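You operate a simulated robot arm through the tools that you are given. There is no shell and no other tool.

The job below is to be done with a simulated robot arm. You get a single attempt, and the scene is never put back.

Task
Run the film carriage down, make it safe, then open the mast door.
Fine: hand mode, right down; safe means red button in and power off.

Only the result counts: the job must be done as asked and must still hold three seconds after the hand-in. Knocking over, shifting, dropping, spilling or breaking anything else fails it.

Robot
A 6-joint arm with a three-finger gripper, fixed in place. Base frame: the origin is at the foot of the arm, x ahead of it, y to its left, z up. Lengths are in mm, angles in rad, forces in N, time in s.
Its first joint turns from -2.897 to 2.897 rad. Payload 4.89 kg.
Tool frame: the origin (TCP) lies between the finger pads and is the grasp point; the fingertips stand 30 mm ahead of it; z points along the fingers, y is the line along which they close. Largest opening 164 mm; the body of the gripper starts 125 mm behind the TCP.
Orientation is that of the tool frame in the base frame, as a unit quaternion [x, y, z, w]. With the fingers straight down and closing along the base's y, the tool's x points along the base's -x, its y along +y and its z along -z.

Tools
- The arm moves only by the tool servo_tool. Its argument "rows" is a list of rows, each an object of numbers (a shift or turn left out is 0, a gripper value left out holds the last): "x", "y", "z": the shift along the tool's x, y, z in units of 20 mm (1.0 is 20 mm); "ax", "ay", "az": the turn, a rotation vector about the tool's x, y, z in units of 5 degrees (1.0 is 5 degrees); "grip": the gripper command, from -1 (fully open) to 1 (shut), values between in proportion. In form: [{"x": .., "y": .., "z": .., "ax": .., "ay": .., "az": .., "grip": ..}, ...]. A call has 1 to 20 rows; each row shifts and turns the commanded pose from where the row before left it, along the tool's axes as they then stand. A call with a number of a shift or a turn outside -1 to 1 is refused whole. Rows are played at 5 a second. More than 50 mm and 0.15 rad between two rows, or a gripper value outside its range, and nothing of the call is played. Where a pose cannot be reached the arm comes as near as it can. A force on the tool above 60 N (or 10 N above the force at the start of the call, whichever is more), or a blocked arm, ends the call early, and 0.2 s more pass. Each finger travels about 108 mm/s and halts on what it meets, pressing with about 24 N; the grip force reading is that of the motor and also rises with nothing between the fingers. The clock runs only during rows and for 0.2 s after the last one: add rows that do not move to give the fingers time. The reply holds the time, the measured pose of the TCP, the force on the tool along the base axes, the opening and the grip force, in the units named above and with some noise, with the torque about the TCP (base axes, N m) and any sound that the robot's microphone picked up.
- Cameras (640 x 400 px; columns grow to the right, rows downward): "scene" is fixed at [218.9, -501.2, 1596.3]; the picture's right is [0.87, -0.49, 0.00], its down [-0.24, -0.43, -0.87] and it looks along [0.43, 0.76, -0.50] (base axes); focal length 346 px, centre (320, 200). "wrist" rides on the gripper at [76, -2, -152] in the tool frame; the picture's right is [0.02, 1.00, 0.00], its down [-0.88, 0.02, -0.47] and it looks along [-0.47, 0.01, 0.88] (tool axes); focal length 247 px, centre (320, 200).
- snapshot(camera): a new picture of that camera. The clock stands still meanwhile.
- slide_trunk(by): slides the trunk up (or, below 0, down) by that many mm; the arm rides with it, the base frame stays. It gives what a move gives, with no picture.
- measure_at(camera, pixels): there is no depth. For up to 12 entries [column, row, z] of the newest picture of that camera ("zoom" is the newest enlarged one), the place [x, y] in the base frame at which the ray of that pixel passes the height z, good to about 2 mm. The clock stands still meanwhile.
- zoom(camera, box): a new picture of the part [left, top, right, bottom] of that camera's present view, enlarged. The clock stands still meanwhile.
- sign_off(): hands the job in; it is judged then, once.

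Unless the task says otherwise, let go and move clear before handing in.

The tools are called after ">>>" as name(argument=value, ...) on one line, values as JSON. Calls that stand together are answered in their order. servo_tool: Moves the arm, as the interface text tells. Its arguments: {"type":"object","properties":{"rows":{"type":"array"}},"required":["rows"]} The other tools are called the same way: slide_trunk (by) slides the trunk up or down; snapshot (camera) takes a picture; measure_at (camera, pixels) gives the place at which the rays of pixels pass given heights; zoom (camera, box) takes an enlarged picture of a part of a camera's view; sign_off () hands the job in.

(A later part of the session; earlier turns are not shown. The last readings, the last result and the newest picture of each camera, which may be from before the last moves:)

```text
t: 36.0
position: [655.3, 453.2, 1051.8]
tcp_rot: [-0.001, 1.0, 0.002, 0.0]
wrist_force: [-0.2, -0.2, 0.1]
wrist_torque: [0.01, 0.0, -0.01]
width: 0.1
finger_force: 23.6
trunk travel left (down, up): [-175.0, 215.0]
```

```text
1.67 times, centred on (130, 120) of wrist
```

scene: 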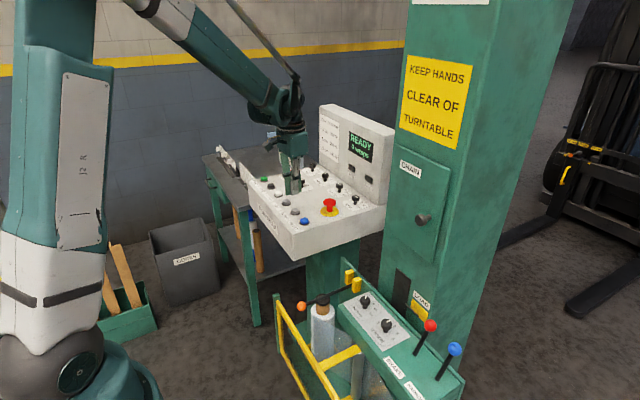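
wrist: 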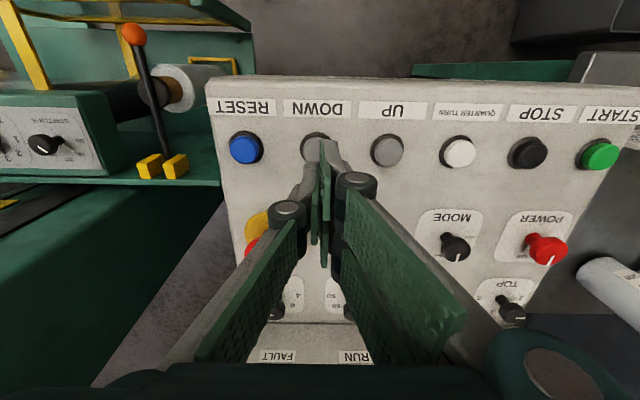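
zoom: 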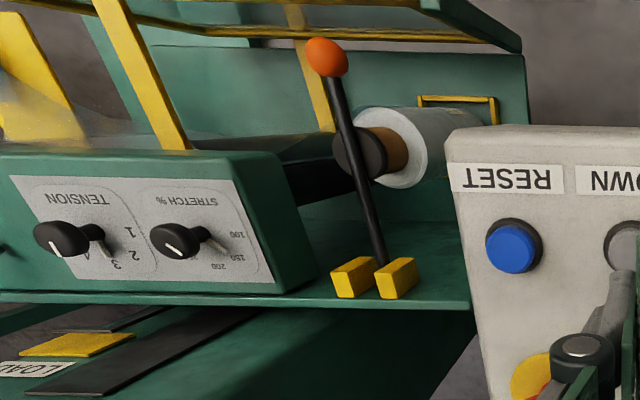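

DOWN's centre is about (655,450). Before driving the carriage I want to see beneath and in front of it for anything it could hit, so I'll rise and look from over the carriage side.

>>> servo_tool(rows=[{"z": -1}, {"z": -1}, {"z": -1}, {"z": -1}, {"z": -1}, {"z": -1}, {"z": -1}, {"z": -1}, {"z": -1}, {"z": -1}, {"z": -1}, {"z": -1}, {"z": -1}, {"z": -1}, {"x": 1, "y": -1}, {"x": 1, "y": -1}, {"x": 1, "y": -1}, {"x": 1, "y": -1}, {"x": 1, "y": -1}, {"x": 1, "y": -1}])

>>> servo_tool(rows=[{"x": 1, "y": -1}, {"x": 1, "y": -1}, {"x": 1, "y": -1}, {"x": 1, "y": -1}, {"y": -1}, {"y": -1}, {"y": -1}, {"y": -1}, {"y": -1}, {"y": -1}, {}])

>>> snapshot(camera="wrist")

```text
t: 40.2
position: [535.1, 333.4, 1329.9]
tcp_rot: [-0.001, 1.0, 0.001, -0.001]
wrist_force: [1.9, 0.5, -0.6]
wrist_torque: [-0.1, 0.16, 0.01]
width: 0.1
finger_force: 24.4
trunk travel left (down, up): [-175.0, 215.0]
```

```text
t: 42.6
position: [455.8, 131.2, 1331.2]
tcp_rot: [0.0, 1.0, 0.002, 0.001]
wrist_force: [-0.6, -1.1, 0.1]
wrist_torque: [-0.04, 0.0, 0.01]
width: 0.0
finger_force: 24.1
trunk travel left (down, up): [-175.0, 215.0]
```

```text
taken
```

wrist: 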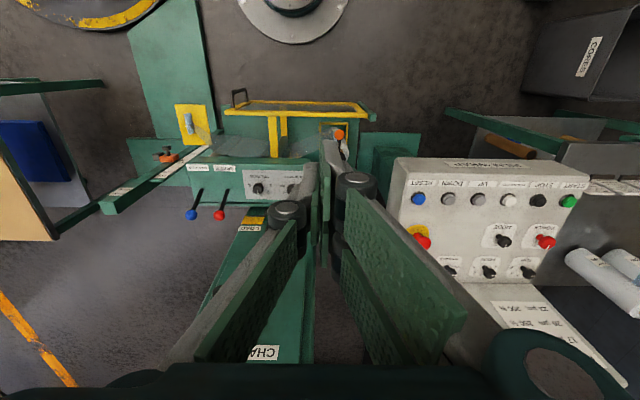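

From above I see the carriage at wrist (270,140), the machine's green floor plate leading to the turntable at top left, and a bench with rails to the left. I'll zoom in on the carriage surroundings.

>>> zoom(camera="wrist", box=[80, 60, 400, 260])

>>> zoom(camera="wrist", box=[0, 60, 240, 230])

>>> zoom(camera="wrist", box=[160, 180, 360, 380])

```text
2.00 times, centred on (240, 160) of wrist
```

zoom: 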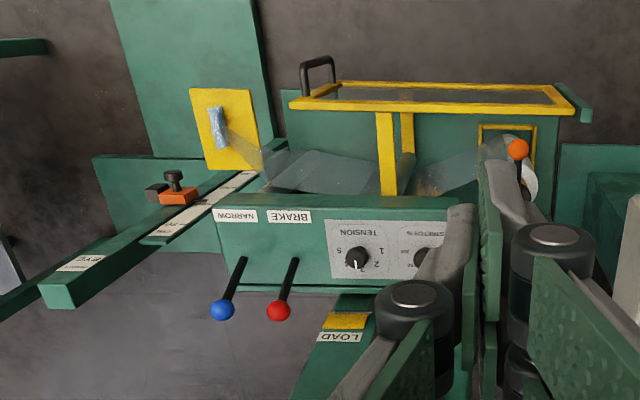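

```text
2.35 times, centred on (120, 145) of wrist
```

zoom: 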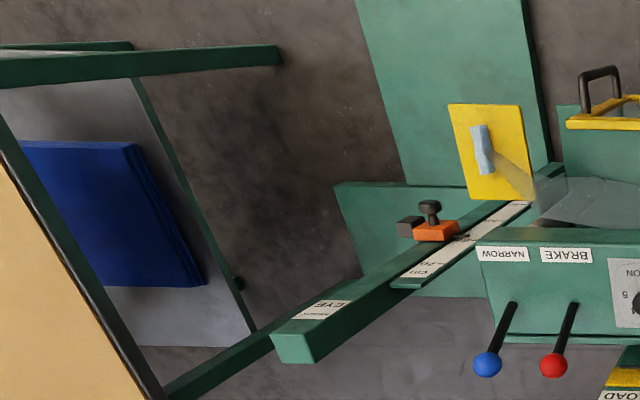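

```text
2.00 times, centred on (260, 280) of wrist
```

zoom: 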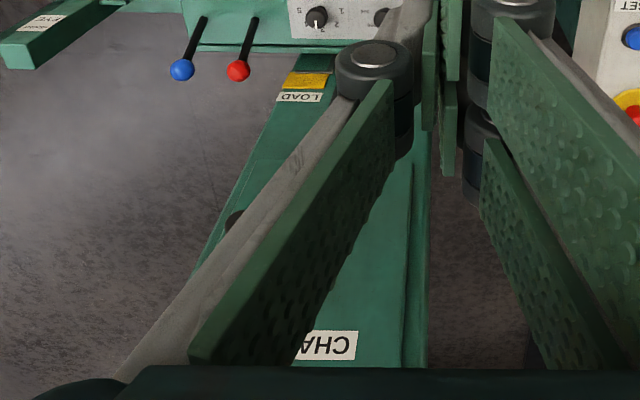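

Nothing loose stands under the carriage. There is a separate vertical photo-eye post at the left (wrist (150,180)) and a floor plate, so the way down looks clear. I'll return over DOWN at (655,450.5).

>>> servo_tool(rows=[{"x": -0.6225, "y": 0.998}, {"x": -0.6225, "y": 0.998}, {"x": -0.6225, "y": 0.998}, {"x": -0.6225, "y": 0.998}, {"x": -0.6225, "y": 0.998}, {"x": -0.6225, "y": 0.998}, {"x": -0.6225, "y": 0.998}, {"x": -0.6225, "y": 0.998}, {"x": -0.6225, "y": 0.998}, {"x": -0.6225, "y": 0.998}, {"x": -0.6225, "y": 0.998}, {"x": -0.6225, "y": 0.998}, {"x": -0.6225, "y": 0.998}, {"x": -0.6225, "y": 0.998}, {"x": -0.6225, "y": 0.998}, {"x": -0.6225, "y": 0.998}, {}])

>>> servo_tool(rows=[{"z": 1}, {"z": 1}, {"z": 1}, {"z": 1}, {"z": 1}, {"z": 1}, {"z": 1}, {"z": 1}, {"z": 1}, {"z": 1}, {"z": 1}, {"z": 1}, {"z": 1}, {"z": 1}, {"z": 1}, {"z": 0.6}, {}])

>>> zoom(camera="scene", box=[250, 150, 370, 225])

>>> snapshot(camera="wrist")

```text
t: 46.2
position: [655.4, 450.5, 1334.7]
tcp_rot: [0.0, 1.0, 0.001, 0.001]
wrist_force: [0.5, 0.9, -1.1]
wrist_torque: [-0.04, 0.06, 0.0]
width: 0.0
finger_force: 24.2
trunk travel left (down, up): [-175.0, 215.0]
```

```text
t: 49.8
position: [657.6, 452.4, 1019.9]
tcp_rot: [0.0, 1.0, 0.0, 0.0]
wrist_force: [-0.2, 0.5, 0.7]
wrist_torque: [0.01, -0.02, 0.0]
width: 0.0
finger_force: 23.5
trunk travel left (down, up): [-175.0, 215.0]
```

```text
5.33 times, centred on (310, 188) of scene
```

zoom: 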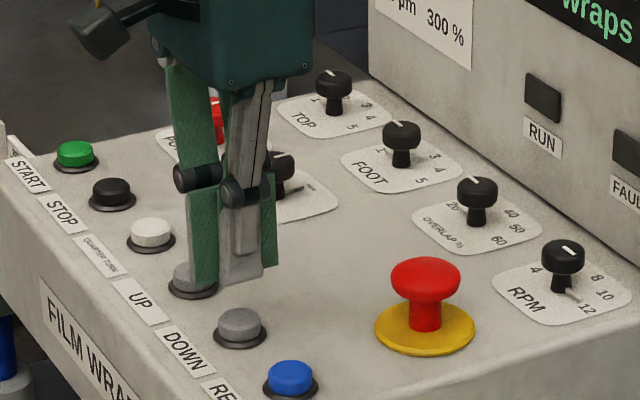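

```text
taken
```

wrist: 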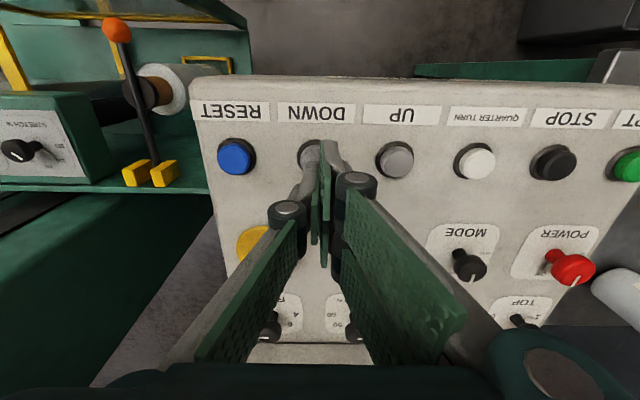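

Projected straight down, the fingertips land on DOWN (scene zoom (240,320)), with a small −3 mm correction. I'll descend and press in small steps, watching force and sound.

>>> servo_tool(rows=[{"x": 0.15, "y": -0.12, "z": 0.5}, {"z": 0.5}, {"z": 0.4}, {"z": 0.1}, {"z": 0.1}, {"z": 0.1}, {}])

>>> zoom(camera="scene", box=[250, 150, 370, 225])

```text
t: 51.4
position: [653.0, 450.5, 986.8]
tcp_rot: [0.001, 1.0, 0.002, 0.0]
wrist_force: [0.6, 0.7, 2.2]
wrist_torque: [0.05, 0.01, 0.01]
width: 6.1
finger_force: 45.2
trunk travel left (down, up): [-175.0, 215.0]
heard: click
```

```text
5.33 times, centred on (310, 188) of scene
```

zoom: 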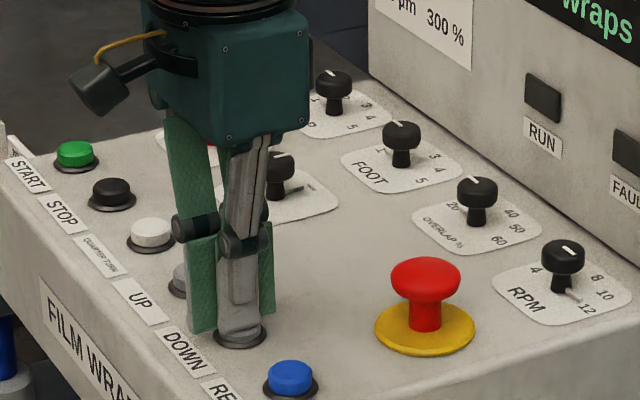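

A click was heard at z≈987 with light force on DOWN. I'll check whether the carriage is moving by holding a moment and comparing pictures.

>>> servo_tool(rows=[{}, {}, {}, {}, {}])

>>> snapshot(camera="scene")

>>> snapshot(camera="wrist")

```text
t: 52.6
position: [653.4, 449.8, 986.7]
tcp_rot: [0.0, 1.0, 0.001, 0.0]
wrist_force: [-1.2, 0.1, 2.4]
wrist_torque: [-0.02, -0.04, -0.02]
width: 5.7
finger_force: 44.9
trunk travel left (down, up): [-175.0, 215.0]
```

```text
taken
```

scene: 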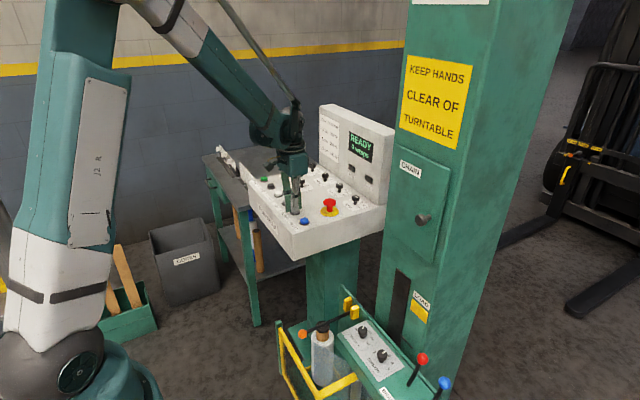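

```text
taken
```

wrist: 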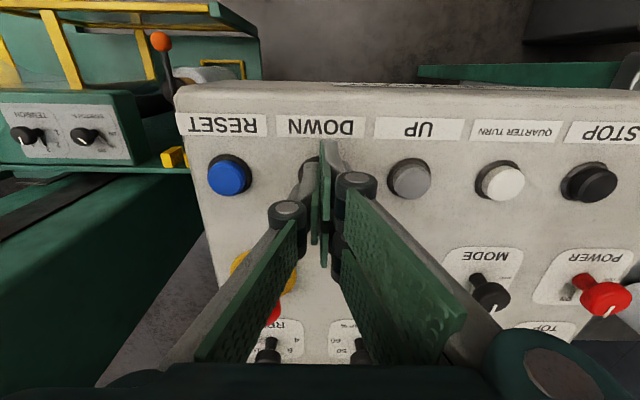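

The carriage is running down: the BRAKE ball went from scene (431,326) to (422,359). I'll keep holding DOWN and watch.

>>> servo_tool(rows=[{}, {}, {}, {}, {}, {}, {}, {}, {}, {}])

>>> snapshot(camera="scene")

>>> snapshot(camera="wrist")

```text
t: 54.8
position: [652.2, 450.7, 986.4]
tcp_rot: [0.0, 1.0, 0.001, 0.0]
wrist_force: [0.0, -0.1, 1.7]
wrist_torque: [0.01, 0.0, -0.03]
width: 6.2
finger_force: 45.0
trunk travel left (down, up): [-175.0, 215.0]
```

```text
taken
```

scene: 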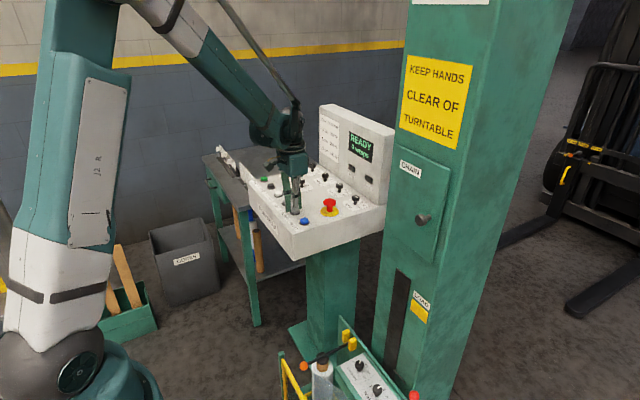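

```text
taken
```

wrist: 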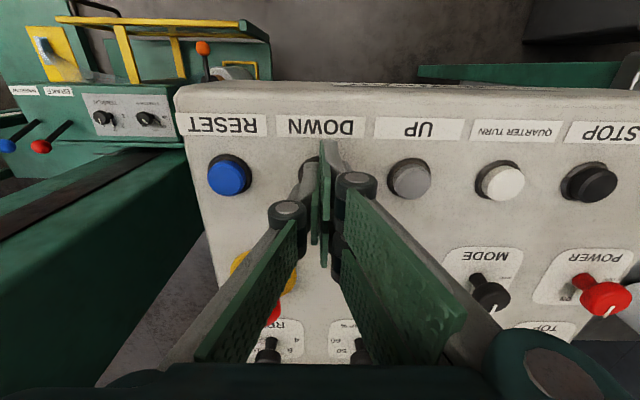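

The carriage keeps descending steadily (red ball now at scene (413,396), wrist (41,146)) with no trouble in the forces. I'll keep holding.

>>> servo_tool(rows=[{}, {}, {}, {}, {}, {}, {}, {}, {}, {}, {}, {}, {}, {}, {}])

>>> snapshot(camera="scene")

>>> snapshot(camera="wrist")

```text
t: 58.0
position: [653.4, 451.1, 987.2]
tcp_rot: [0.0, 1.0, 0.001, 0.001]
wrist_force: [0.1, 0.8, 1.8]
wrist_torque: [-0.02, 0.01, 0.02]
width: 6.1
finger_force: 45.4
trunk travel left (down, up): [-175.0, 215.0]
```

```text
taken
```

scene: 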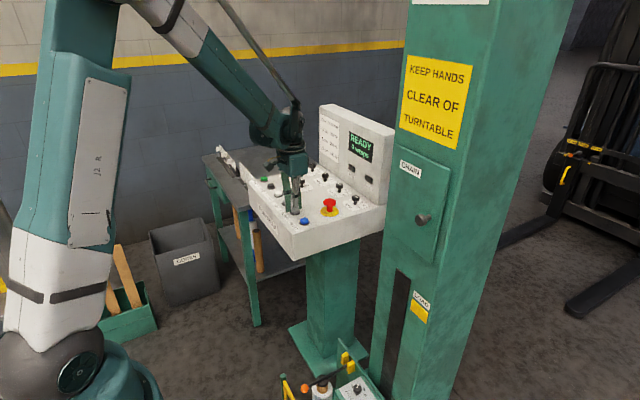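

```text
taken
```

wrist: 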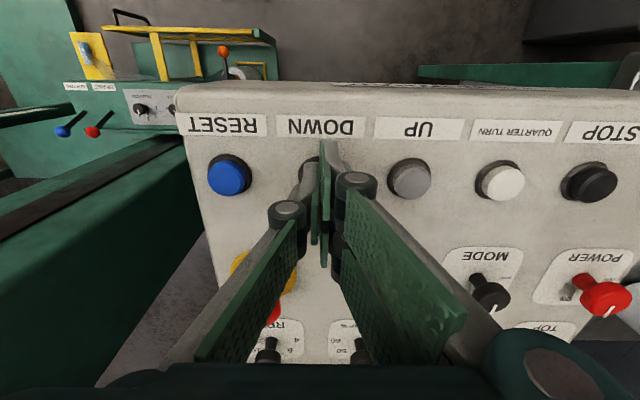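

Still moving down (yellow blocks at scene (345,362), red ball at wrist (92,132)). Continuing to hold.

>>> servo_tool(rows=[{}, {}, {}, {}, {}, {}, {}, {}, {}, {}, {}, {}, {}, {}, {}, {}, {}, {}, {}, {}])

>>> snapshot(camera="wrist")

>>> zoom(camera="scene", box=[256, 100, 496, 400])

```text
t: 62.2
position: [652.4, 449.5, 986.9]
tcp_rot: [-0.001, 1.0, 0.002, 0.0]
wrist_force: [0.3, 0.0, 2.9]
wrist_torque: [0.01, 0.01, 0.01]
width: 6.0
finger_force: 45.4
trunk travel left (down, up): [-175.0, 215.0]
```

```text
taken
```

wrist: 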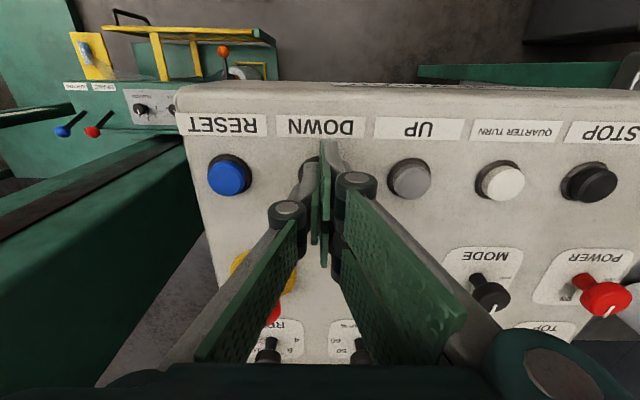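

```text
1.33 times, centred on (376, 250) of scene
```

zoom: 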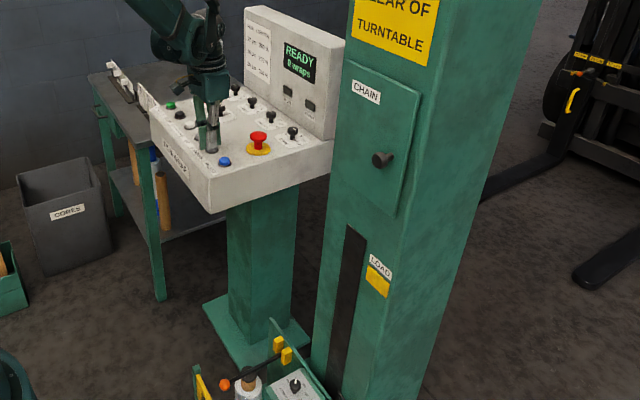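

The wrist view is unchanged over the last 4 s (ball still at (92,132)), so the carriage has stopped. I'll release DOWN and inspect whether it is truly at the bottom.

>>> servo_tool(rows=[{"z": -0.5}, {"z": -1}, {"z": -1}, {"z": -1}, {}])

>>> snapshot(camera="wrist")

>>> zoom(camera="scene", box=[256, 300, 416, 400])

>>> zoom(camera="scene", box=[280, 95, 400, 225])

```text
t: 63.4
position: [653.4, 449.2, 1058.1]
tcp_rot: [0.0, 1.0, 0.0, 0.0]
wrist_force: [-0.5, 0.0, -0.2]
wrist_torque: [0.03, -0.05, 0.02]
width: 0.0
finger_force: 45.2
trunk travel left (down, up): [-175.0, 215.0]
```

```text
taken
```

wrist: 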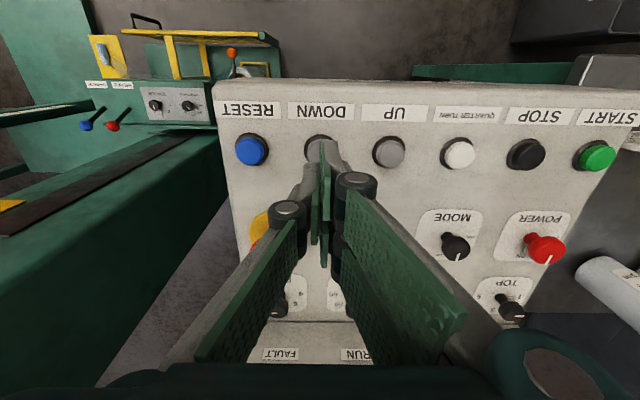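

```text
4.00 times, centred on (336, 350) of scene
```

zoom: 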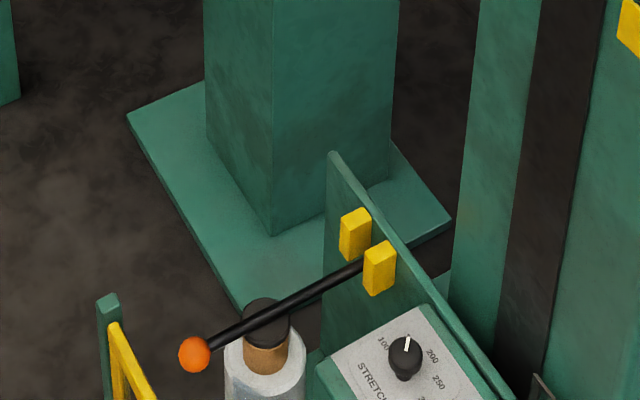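

```text
3.08 times, centred on (340, 160) of scene
```

zoom: 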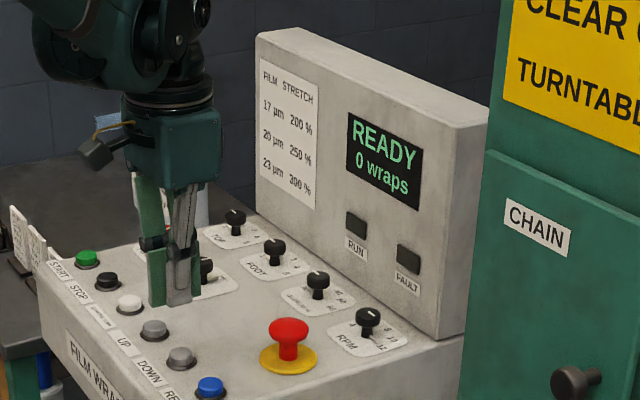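

The display still shows READY and the carriage rests low, near the pedestal's foot plate. I'll rise and view it from above to confirm that it's at the bottom of travel, and to study the door.

>>> servo_tool(rows=[{"z": -1}, {"z": -1}, {"z": -1}, {"z": -1}, {"z": -1}, {"z": -1}, {"z": -1}, {"z": -1}, {"z": -1}, {"z": -1}, {"z": -1}, {"z": -1}, {"z": -1}, {"z": -1}, {"x": 1, "y": -1}, {"x": 1, "y": -1}, {"x": 1, "y": -1}, {"x": 1, "y": -1}, {"x": 1, "y": -1}, {"x": 1, "y": -1}])

>>> servo_tool(rows=[{"x": 1, "y": -1}, {"x": 1, "y": -1}, {"x": 1, "y": -1}, {"x": 1, "y": -1}, {"x": 1, "y": -1}, {"x": 1, "y": -1}, {"x": 1, "y": -1}, {"x": 1, "y": -1}, {"y": -1}, {"y": -1}, {"y": -1}, {}])

>>> snapshot(camera="wrist")

>>> zoom(camera="wrist", box=[100, 80, 420, 280])

```text
t: 67.6
position: [534.2, 330.3, 1334.7]
tcp_rot: [0.0, 1.0, 0.001, 0.0]
wrist_force: [0.8, 1.2, -0.4]
wrist_torque: [-0.13, 0.2, 0.01]
width: 0.0
finger_force: 45.4
trunk travel left (down, up): [-175.0, 215.0]
```

```text
t: 70.2
position: [371.8, 108.9, 1335.2]
tcp_rot: [0.0, 1.0, 0.001, 0.0]
wrist_force: [0.4, 0.3, 0.8]
wrist_torque: [-0.04, 0.01, -0.01]
width: 0.0
finger_force: 44.6
trunk travel left (down, up): [-175.0, 215.0]
```

```text
taken
```

wrist: 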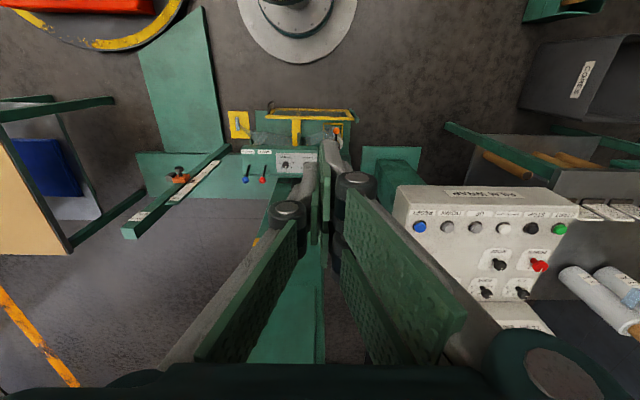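

```text
2.00 times, centred on (260, 180) of wrist
```

zoom: 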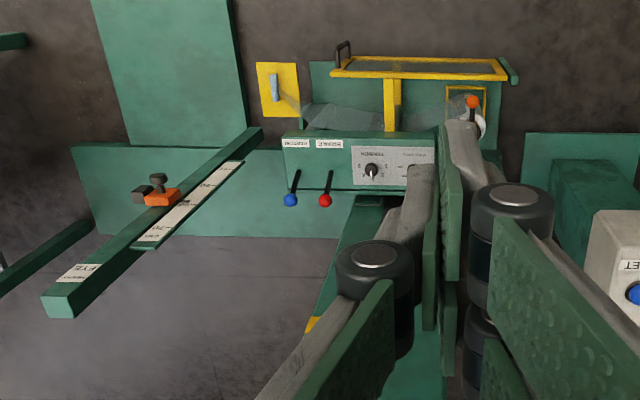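

Triangulating the BRAKE ball between two views puts it at z≈503, about 420 mm below its start (z≈923). It stopped around t=56.6 while DOWN stayed pressed for 5 more seconds, so the carriage is at its bottom stop. Next I'll go over the red mushroom at (764,396).

>>> servo_tool(rows=[{"x": -0.98, "y": 0.72}, {"x": -0.98, "y": 0.72}, {"x": -0.98, "y": 0.72}, {"x": -0.98, "y": 0.72}, {"x": -0.98, "y": 0.72}, {"x": -0.98, "y": 0.72}, {"x": -0.98, "y": 0.72}, {"x": -0.98, "y": 0.72}, {"x": -0.98, "y": 0.72}, {"x": -0.98, "y": 0.72}, {"x": -0.98, "y": 0.72}, {"x": -0.98, "y": 0.72}, {"x": -0.98, "y": 0.72}, {"x": -0.98, "y": 0.72}, {"x": -0.98, "y": 0.72}, {"x": -0.98, "y": 0.72}, {"x": -0.98, "y": 0.72}, {"x": -0.98, "y": 0.72}, {"x": -0.98, "y": 0.72}, {"x": -0.98, "y": 0.68}])

>>> servo_tool(rows=[{"z": 1}, {"z": 1}, {"z": 1}, {"z": 1}, {"z": 1}, {"z": 1}, {"z": 1}, {"z": 1}, {"z": 1}, {"z": 1}, {"z": 1}, {"z": 1}, {}])

>>> snapshot(camera="wrist")

>>> zoom(camera="scene", box=[270, 100, 398, 220])

```text
t: 74.4
position: [764.4, 397.4, 1339.2]
tcp_rot: [0.0, 1.0, 0.002, 0.0]
wrist_force: [-0.7, -0.3, 0.5]
wrist_torque: [0.1, -0.19, -0.02]
width: 0.2
finger_force: 44.7
trunk travel left (down, up): [-175.0, 215.0]
```

```text
t: 77.2
position: [764.7, 395.8, 1096.2]
tcp_rot: [0.0, 1.0, 0.0, 0.0]
wrist_force: [0.1, 0.1, 0.0]
wrist_torque: [0.01, 0.04, 0.02]
width: 0.0
finger_force: 44.7
trunk travel left (down, up): [-175.0, 215.0]
```

```text
taken
```

wrist: 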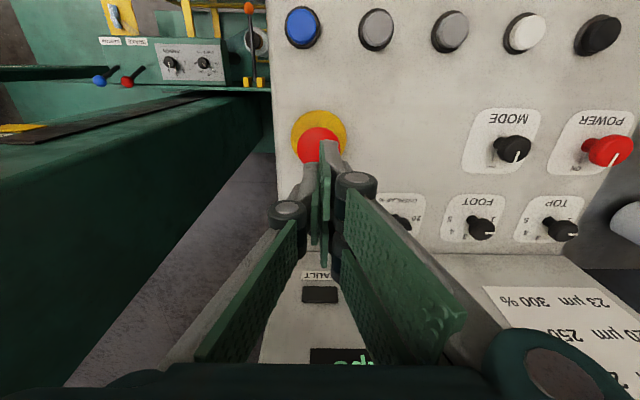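

```text
3.33 times, centred on (334, 160) of scene
```

zoom: 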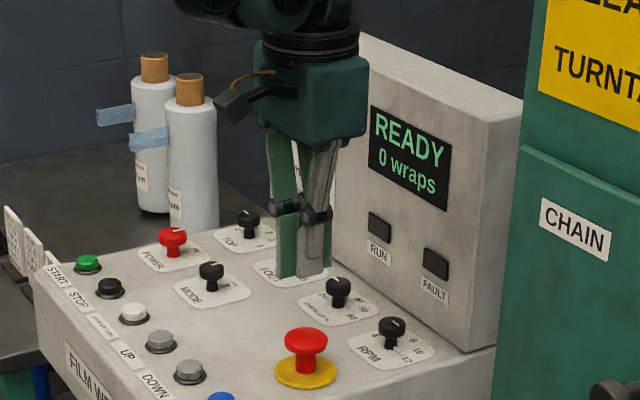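

The mushroom cap sits right under the closed tips (wrist (317,147)). I'll descend to just above it and press in small steps until it latches.

>>> servo_tool(rows=[{"y": -0.1, "z": 1}, {"z": 1}, {"z": 1}, {"z": 0.2}, {"z": 0.15}, {"z": 0.15}, {"z": 0.15}, {"z": 0.15}, {"z": 0.15}, {"z": 0.15}])

>>> zoom(camera="scene", box=[270, 100, 398, 220])

```text
t: 79.4
position: [765.6, 395.3, 1015.8]
tcp_rot: [0.0, 1.0, 0.001, 0.001]
wrist_force: [11.1, 3.3, 37.6]
wrist_torque: [0.13, -0.25, 0.0]
width: 6.1
finger_force: 45.3
trunk travel left (down, up): [-175.0, 215.0]
```

```text
3.33 times, centred on (334, 160) of scene
```

zoom: 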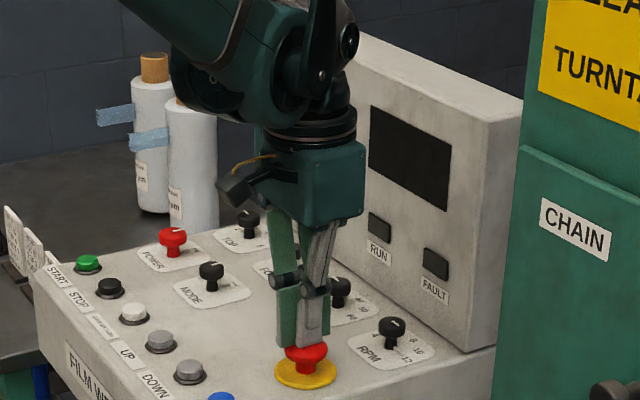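

The display (scene zoom (410,150)) went dark and the force is 38 N, so the stop circuit opened. I'll press a little more to be sure it latches, then lift and check.

>>> servo_tool(rows=[{"z": 0.1}, {"z": 0.1}, {}])

>>> servo_tool(rows=[{"z": -0.5}, {"z": -1}, {"z": -1}, {"z": -1}, {"z": -1}, {}])

>>> zoom(camera="scene", box=[270, 100, 398, 220])

>>> snapshot(camera="wrist")

```text
t: 79.9
position: [765.3, 395.3, 1014.2]
tcp_rot: [-0.001, 1.0, 0.002, 0.002]
wrist_force: [-1.5, -0.5, 45.5]
wrist_torque: [0.06, 0.07, 0.01]
width: 5.9
finger_force: 45.1
trunk travel left (down, up): [-175.0, 215.0]
stopped in row 2: the force on the tool passed its limit at 63 N (the readings are from after the stop); the commanded pose is now the measured one
```

```text
t: 81.3
position: [765.4, 394.5, 1103.0]
tcp_rot: [0.0, 1.0, 0.002, 0.001]
wrist_force: [-0.1, 0.9, 1.0]
wrist_torque: [0.01, -0.02, 0.0]
width: 0.0
finger_force: 45.7
trunk travel left (down, up): [-175.0, 215.0]
```

```text
3.33 times, centred on (334, 160) of scene
```

zoom: 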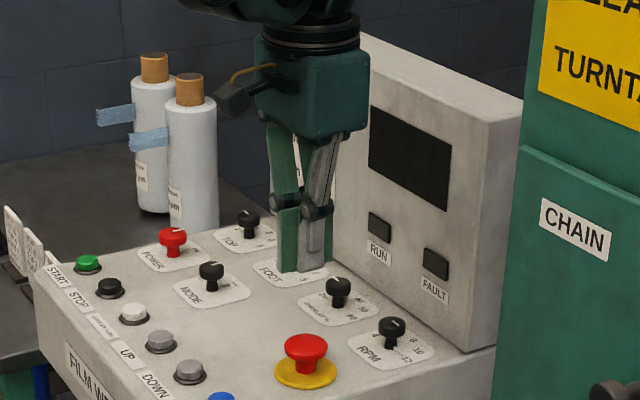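

```text
taken
```

wrist: 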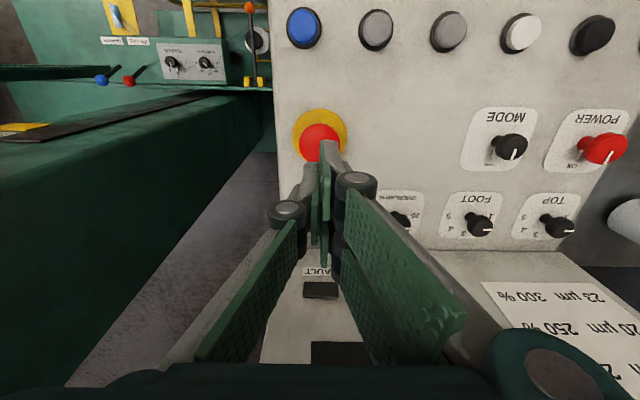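

The mushroom now sits lower on its plate (scene zoom (305,347), short stem) and the display stays dark, so it's latched. Next I'll open the fingers to 65 mm and travel over to POWER.

>>> servo_tool(rows=[{"y": 0.97, "grip": 0.2}, {"y": 0.97}, {"y": 0.97}, {"y": 0.97}, {"y": 0.97}, {"y": 0.97}, {"y": 0.97}, {"y": 0.97}, {"y": 0.97}, {"y": 0.97}, {"y": 0.97}, {"y": 0.97}, {"y": 0.97}, {"y": 0.97}, {"y": 0.97}, {"y": 0.97}, {"y": 0.94}, {}])

>>> snapshot(camera="wrist")

>>> zoom(camera="scene", box=[303, 185, 367, 225])

```text
t: 85.1
position: [766.7, 724.8, 1104.2]
tcp_rot: [0.0, 1.0, 0.002, 0.001]
wrist_force: [0.1, 0.5, 0.0]
wrist_torque: [-0.05, -0.04, 0.0]
width: 65.3
finger_force: 0.1
trunk travel left (down, up): [-175.0, 215.0]
```

```text
taken
```

wrist: 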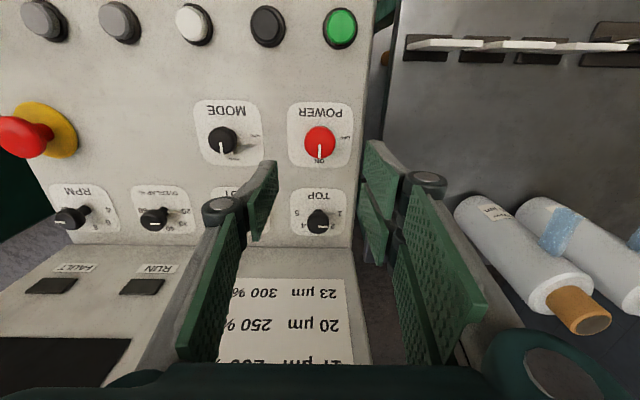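

```text
10.00 times, centred on (335, 205) of scene
```

zoom: 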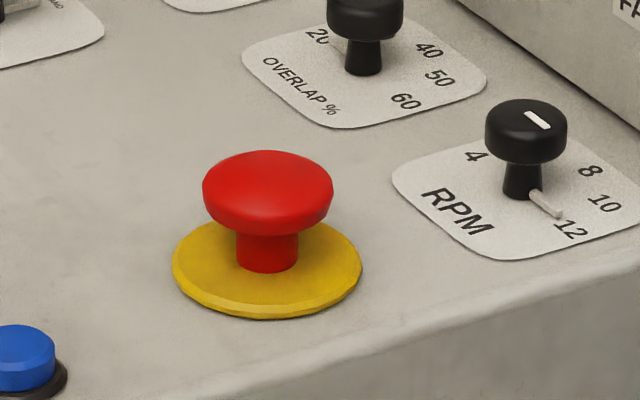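

The zoom confirms the mushroom is latched in: its cap top dropped from row 132 to 151. POWER is centred at wrist (320,142), so I'll descend and grip it.

>>> servo_tool(rows=[{"x": 0.1, "y": -0.04, "z": 1}, {"z": 1}, {"z": 1}, {"z": 1}, {"z": 1}, {"z": 0.8}, {}, {"grip": 0.6}, {"grip": 0.8}, {"grip": 0.8}, {}])

>>> snapshot(camera="wrist")

```text
t: 87.5
position: [762.8, 724.2, 987.3]
tcp_rot: [0.0, 1.0, 0.001, 0.001]
wrist_force: [2.4, 15.0, -1.3]
wrist_torque: [0.29, -0.08, 0.04]
width: 34.0
finger_force: 45.0
trunk travel left (down, up): [-175.0, 215.0]
```

```text
taken
```

wrist: 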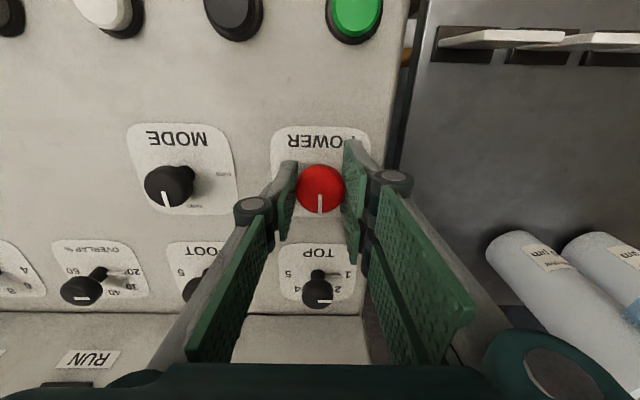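

POWER is gripped and centred. I'll ease 1 mm toward +y and turn it counter-clockwise 45° first.

>>> servo_tool(rows=[{"x": -0.04, "y": 0.06}, {"az": -1}, {"az": -1}, {"az": -1}, {"az": -1}, {"az": -1}, {"az": -1}, {"az": -1}, {"az": -1}, {"az": -1}, {}])

>>> snapshot(camera="wrist")

```text
t: 89.9
position: [764.5, 724.2, 988.0]
tcp_rot: [-0.383, 0.924, 0.001, 0.001]
wrist_force: [-10.1, -19.2, -8.4]
wrist_torque: [-0.43, 0.21, 0.02]
width: 34.1
finger_force: 44.8
trunk travel left (down, up): [-175.0, 215.0]
```

```text
taken
```

wrist: 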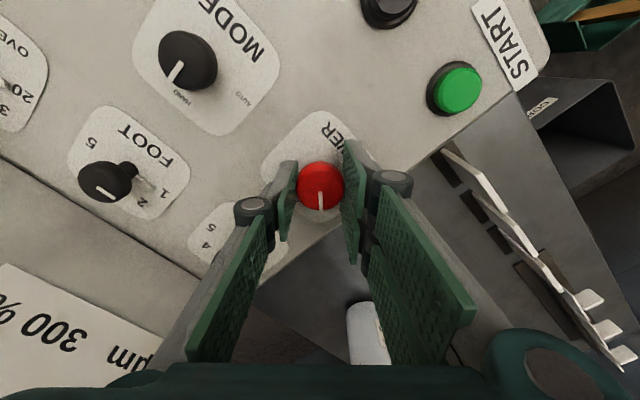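

The knob follows (pointer straight down in the wrist view at (321,200)) with modest loads. I'll turn the remaining 45°.

>>> servo_tool(rows=[{"az": -1}, {"az": -1}, {"az": -1}, {"az": -1}, {"az": -1}, {"az": -1}, {"az": -1}, {"az": -1}, {"az": -1}, {}])

>>> snapshot(camera="wrist")

```text
t: 92.1
position: [766.1, 725.8, 988.9]
tcp_rot: [-0.707, 0.707, 0.001, 0.002]
wrist_force: [15.3, -0.1, 7.9]
wrist_torque: [0.3, -0.25, -0.46]
width: 33.8
finger_force: 44.8
trunk travel left (down, up): [-175.0, 215.0]
```

```text
taken
```

wrist: 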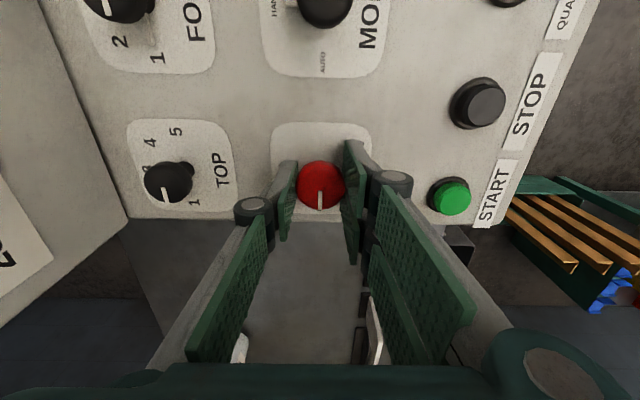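

The pointer now aims at +y with a stop torque of −0.46 N m. I'll release, lift and check that POWER reads OFF.

>>> servo_tool(rows=[{"grip": 0.2}, {"grip": 0.2}, {"grip": 0.2}, {"z": -1}, {"z": -1}, {"z": -1}, {"z": -1}, {"z": -1}, {"z": -1}, {}])

>>> snapshot(camera="wrist")

>>> zoom(camera="wrist", box=[276, 100, 356, 180])

>>> zoom(camera="scene", box=[270, 130, 398, 220])

```text
t: 94.3
position: [766.2, 726.7, 1107.7]
tcp_rot: [0.707, -0.707, -0.001, -0.002]
wrist_force: [0.3, -0.3, -0.8]
wrist_torque: [0.04, -0.03, 0.0]
width: 65.6
finger_force: 0.1
trunk travel left (down, up): [-175.0, 215.0]
```

```text
taken
```

wrist: 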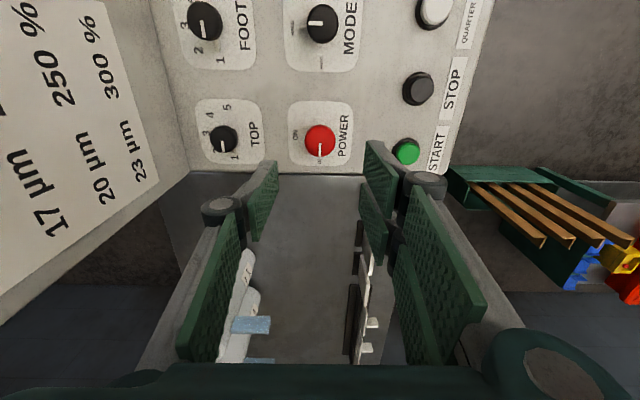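

```text
5.00 times, centred on (316, 140) of wrist
```

zoom: 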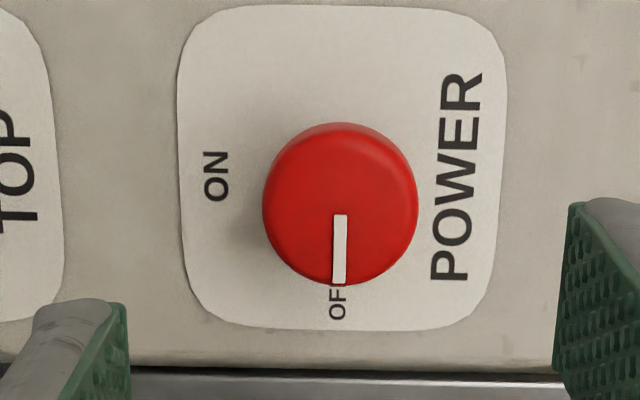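

```text
4.44 times, centred on (334, 175) of scene
```

zoom: 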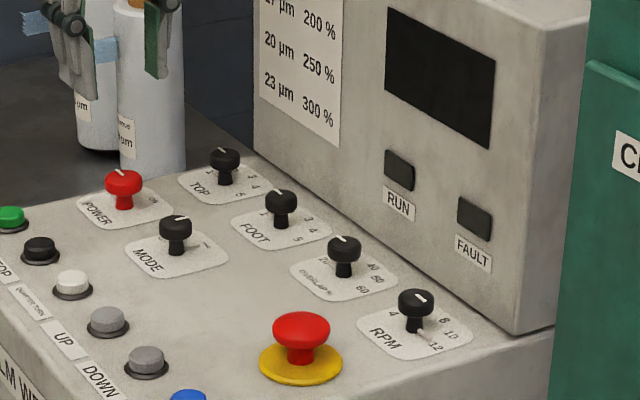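

POWER reads OFF (zoom pointer at (340,250) over OFF), the mushroom is in, the display is dark, and the other knobs are untouched. Now to the door: I'll rise, turn the tool back to neutral, and swing over in front of the mast.

>>> servo_tool(rows=[{"z": -0.6, "az": 1}, {"z": -0.6, "az": 1}, {"z": -0.6, "az": 1}, {"z": -0.6, "az": 1}, {"z": -0.6, "az": 1}, {"z": -0.6, "az": 1}, {"z": -0.6, "az": 1}, {"z": -0.6, "az": 1}, {"z": -0.6, "az": 1}, {"z": -0.6, "az": 1}, {"z": -0.6, "az": 1}, {"z": -0.6, "az": 1}, {"z": -0.6, "az": 1}, {"z": -0.6, "az": 1}, {"z": -0.6, "az": 1}, {"z": -0.6, "az": 1}, {"z": -0.6, "az": 1}, {"z": -0.6, "az": 1}, {}])

>>> servo_tool(rows=[{"x": 0.28, "y": -0.98}, {"x": 0.28, "y": -0.98}, {"x": 0.28, "y": -0.98}, {"x": 0.28, "y": -0.98}, {"x": 0.28, "y": -0.98}, {"x": 0.28, "y": -0.98}, {"x": 0.28, "y": -0.98}, {"x": 0.28, "y": -0.98}, {"x": 0.28, "y": -0.98}, {"x": 0.28, "y": -0.98}, {"x": 0.28, "y": -0.98}, {"x": 0.28, "y": -0.98}, {"x": 0.28, "y": -0.98}, {"x": 0.28, "y": -0.98}, {"x": 0.28, "y": -0.98}, {"x": 0.28, "y": -0.98}, {"x": 0.28, "y": -0.98}, {"x": 0.28, "y": -0.98}, {"x": 0.28, "y": -0.98}, {"x": 0.28, "y": -0.98}])

>>> servo_tool(rows=[{"x": 0.28, "y": -0.98}, {"x": 0.28, "y": -0.98}, {"x": 0.28, "y": -0.98}, {"x": 0.28, "y": -0.98}, {"x": 0.28, "y": -0.98}, {"x": 0.28, "y": -0.98}, {"x": 0.28, "y": -0.98}, {"x": 0.28, "y": -0.98}, {"x": 0.28, "y": -0.98}, {"x": 0.28, "y": -0.98}, {"x": 0.28, "y": -0.98}, {"x": 0.28, "y": -0.98}, {"x": 0.28, "y": -0.98}, {"x": 0.28, "y": -0.98}, {"x": 0.28, "y": -0.98}, {"x": 0.28, "y": -0.98}, {"x": 0.28, "y": -0.98}, {}])

>>> snapshot(camera="wrist")

>>> snapshot(camera="scene")

```text
t: 98.3
position: [764.1, 723.7, 1324.4]
tcp_rot: [0.001, 1.0, 0.002, 0.0]
wrist_force: [-0.2, 0.7, -0.3]
wrist_torque: [-0.01, -0.02, 0.01]
width: 65.7
finger_force: 0.1
trunk travel left (down, up): [-175.0, 215.0]
```

```text
t: 102.5
position: [652.5, 331.2, 1323.0]
tcp_rot: [0.0, 1.0, 0.001, 0.001]
wrist_force: [0.2, 0.2, 0.2]
wrist_torque: [-0.08, 0.01, -0.01]
width: 65.5
finger_force: 0.1
trunk travel left (down, up): [-175.0, 215.0]
```

```text
t: 106.3
position: [557.9, -2.0, 1320.3]
tcp_rot: [0.0, 1.0, 0.002, 0.001]
wrist_force: [-0.8, -0.9, -0.7]
wrist_torque: [0.01, 0.01, -0.01]
width: 65.6
finger_force: 0.1
trunk travel left (down, up): [-175.0, 215.0]
```

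```text
taken
```

wrist: 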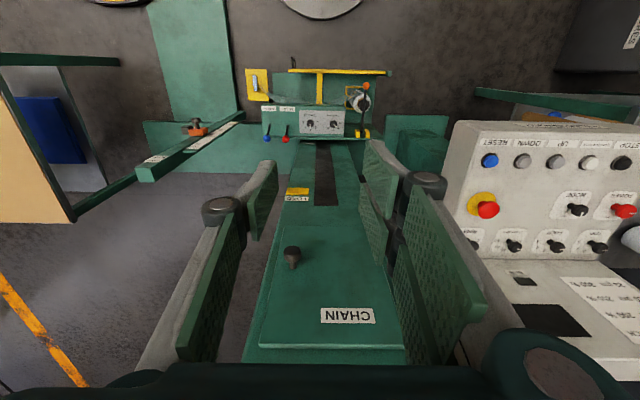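

```text
taken
```

scene: 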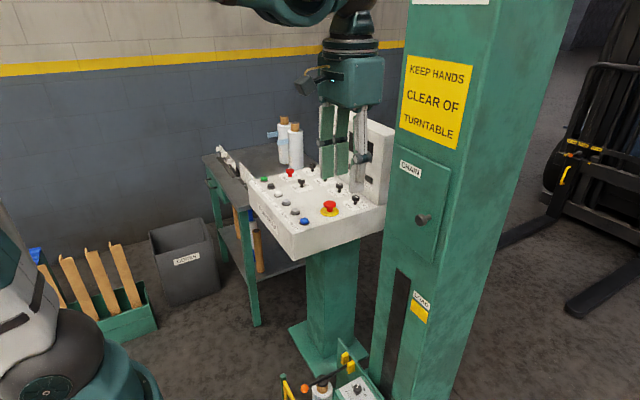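

This gives a clear frontal view: door at wrist (260–405, 210–350), knob at (292,256), and the carriage at the slot's bottom. I'll zoom in from both cameras to triangulate knob and door edges.

>>> zoom(camera="wrist", box=[230, 190, 420, 370])

>>> zoom(camera="scene", box=[380, 140, 476, 270])

>>> zoom(camera="wrist", box=[230, 60, 390, 220])

```text
2.22 times, centred on (325, 280) of wrist
```

zoom: 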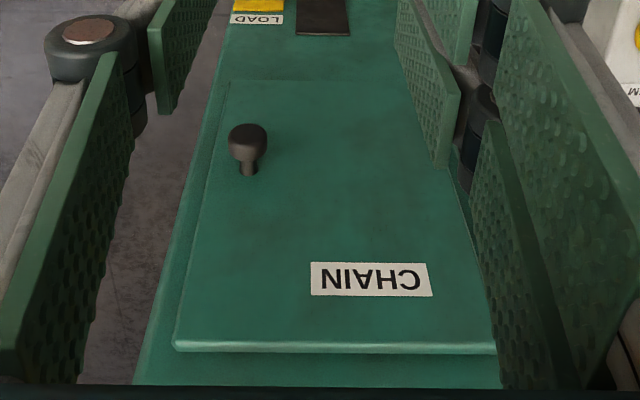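

```text
3.08 times, centred on (428, 205) of scene
```

zoom: 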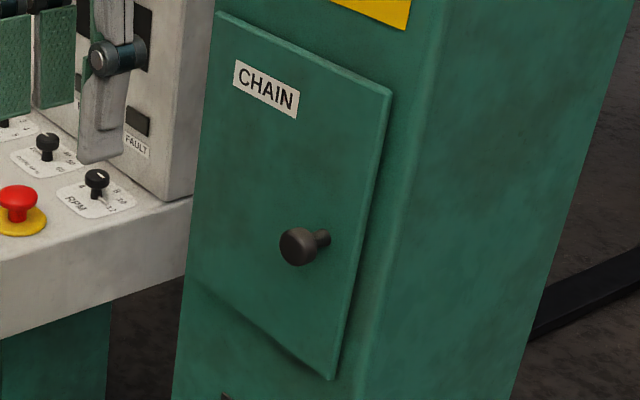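

```text
2.50 times, centred on (310, 140) of wrist
```

zoom: 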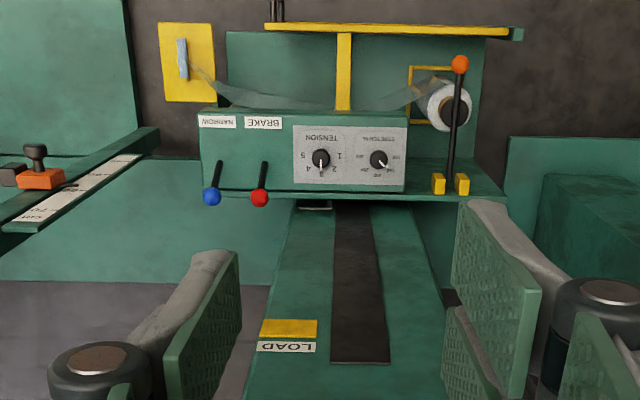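

Triangulation puts the knob cap at (740,−42,1166) with its stem base on the door face at x≈768. The door spans y≈−73…101 and z≈1055…1298, so the hinge is on the +y edge. I'll tilt the tool to point at the door (+x) where there's room.

>>> servo_tool(rows=[{"ay": -1}, {"ay": -1}, {"ay": -1}, {"ay": -1}, {"ay": -1}, {"ay": -1}, {"ay": -1}, {"ay": -1}, {"ay": -1}, {}])

>>> snapshot(camera="scene")

>>> snapshot(camera="wrist")

```text
t: 108.5
position: [556.9, -0.8, 1321.3]
tcp_rot: [0.001, 0.923, 0.001, 0.384]
wrist_force: [-0.2, -0.3, -0.5]
wrist_torque: [0.01, -0.06, -0.01]
width: 65.6
finger_force: 0.1
trunk travel left (down, up): [-175.0, 215.0]
```

```text
taken
```

scene: 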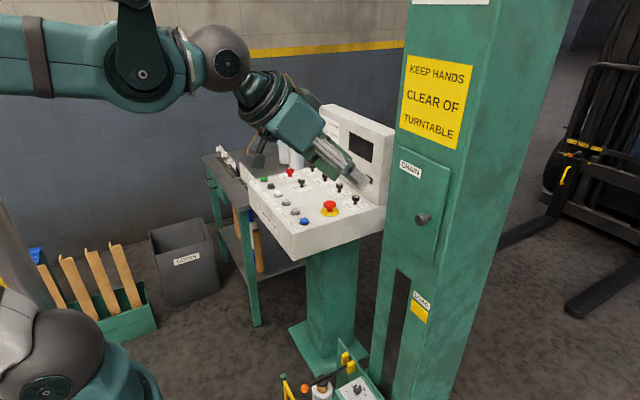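

```text
taken
```

wrist: 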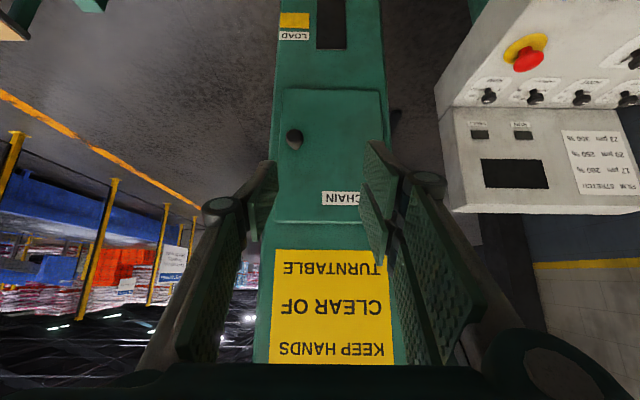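

The tilt works, and the door now shows squarely in the wrist view with its knob at (295,139). I'll zoom in on a small dark item at the mast's right edge (395,117) and on the door's edges.

>>> zoom(camera="wrist", box=[260, 70, 420, 170])

>>> zoom(camera="wrist", box=[260, 130, 420, 250])

```text
4.00 times, centred on (340, 120) of wrist
```

zoom: 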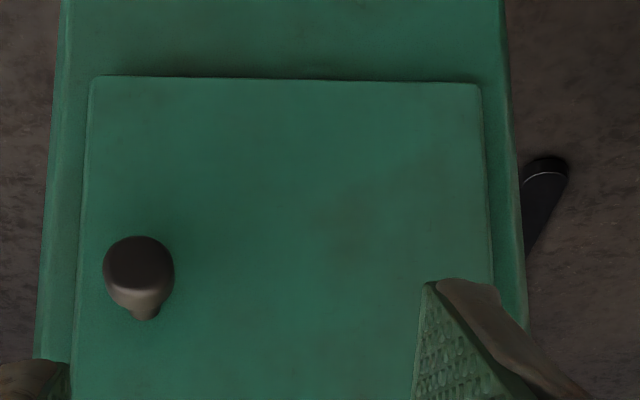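

```text
3.33 times, centred on (340, 190) of wrist
```

zoom: 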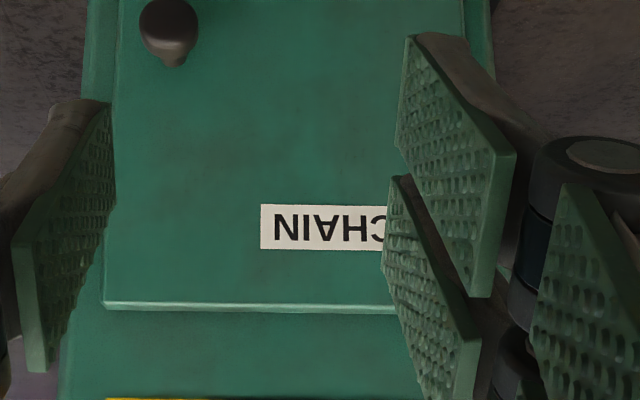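

That item is just a forklift tine on the floor behind, and the door shows no other latch. I'll finish the tilt to horizontal.

>>> servo_tool(rows=[{"ay": -1}, {"ay": -1}, {"ay": -1}, {"ay": -1}, {"ay": -1}, {"ay": -1}, {"ay": -1}, {"ay": -1}, {"ay": -1}, {}])

>>> snapshot(camera="scene")

>>> snapshot(camera="wrist")

```text
t: 110.7
position: [555.7, 0.0, 1321.6]
tcp_rot: [0.002, 0.706, 0.0, 0.708]
wrist_force: [-0.3, 0.8, 0.7]
wrist_torque: [0.04, 0.03, 0.0]
width: 65.7
finger_force: 0.1
trunk travel left (down, up): [-175.0, 215.0]
```

```text
taken
```

scene: 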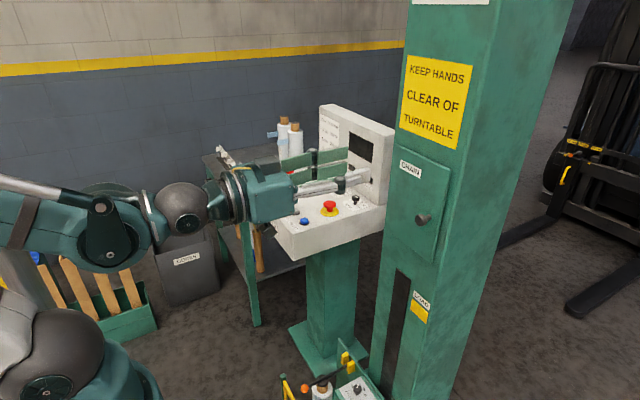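

```text
taken
```

wrist: 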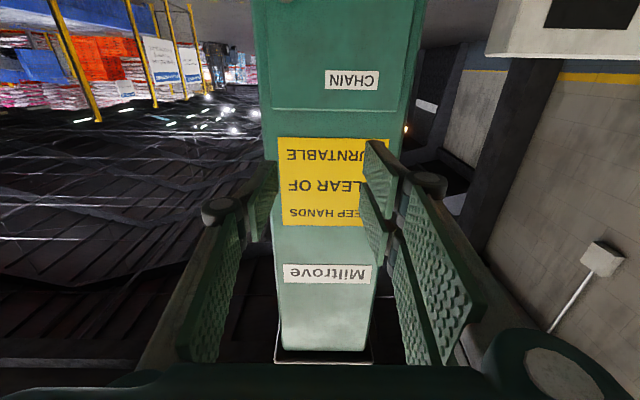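

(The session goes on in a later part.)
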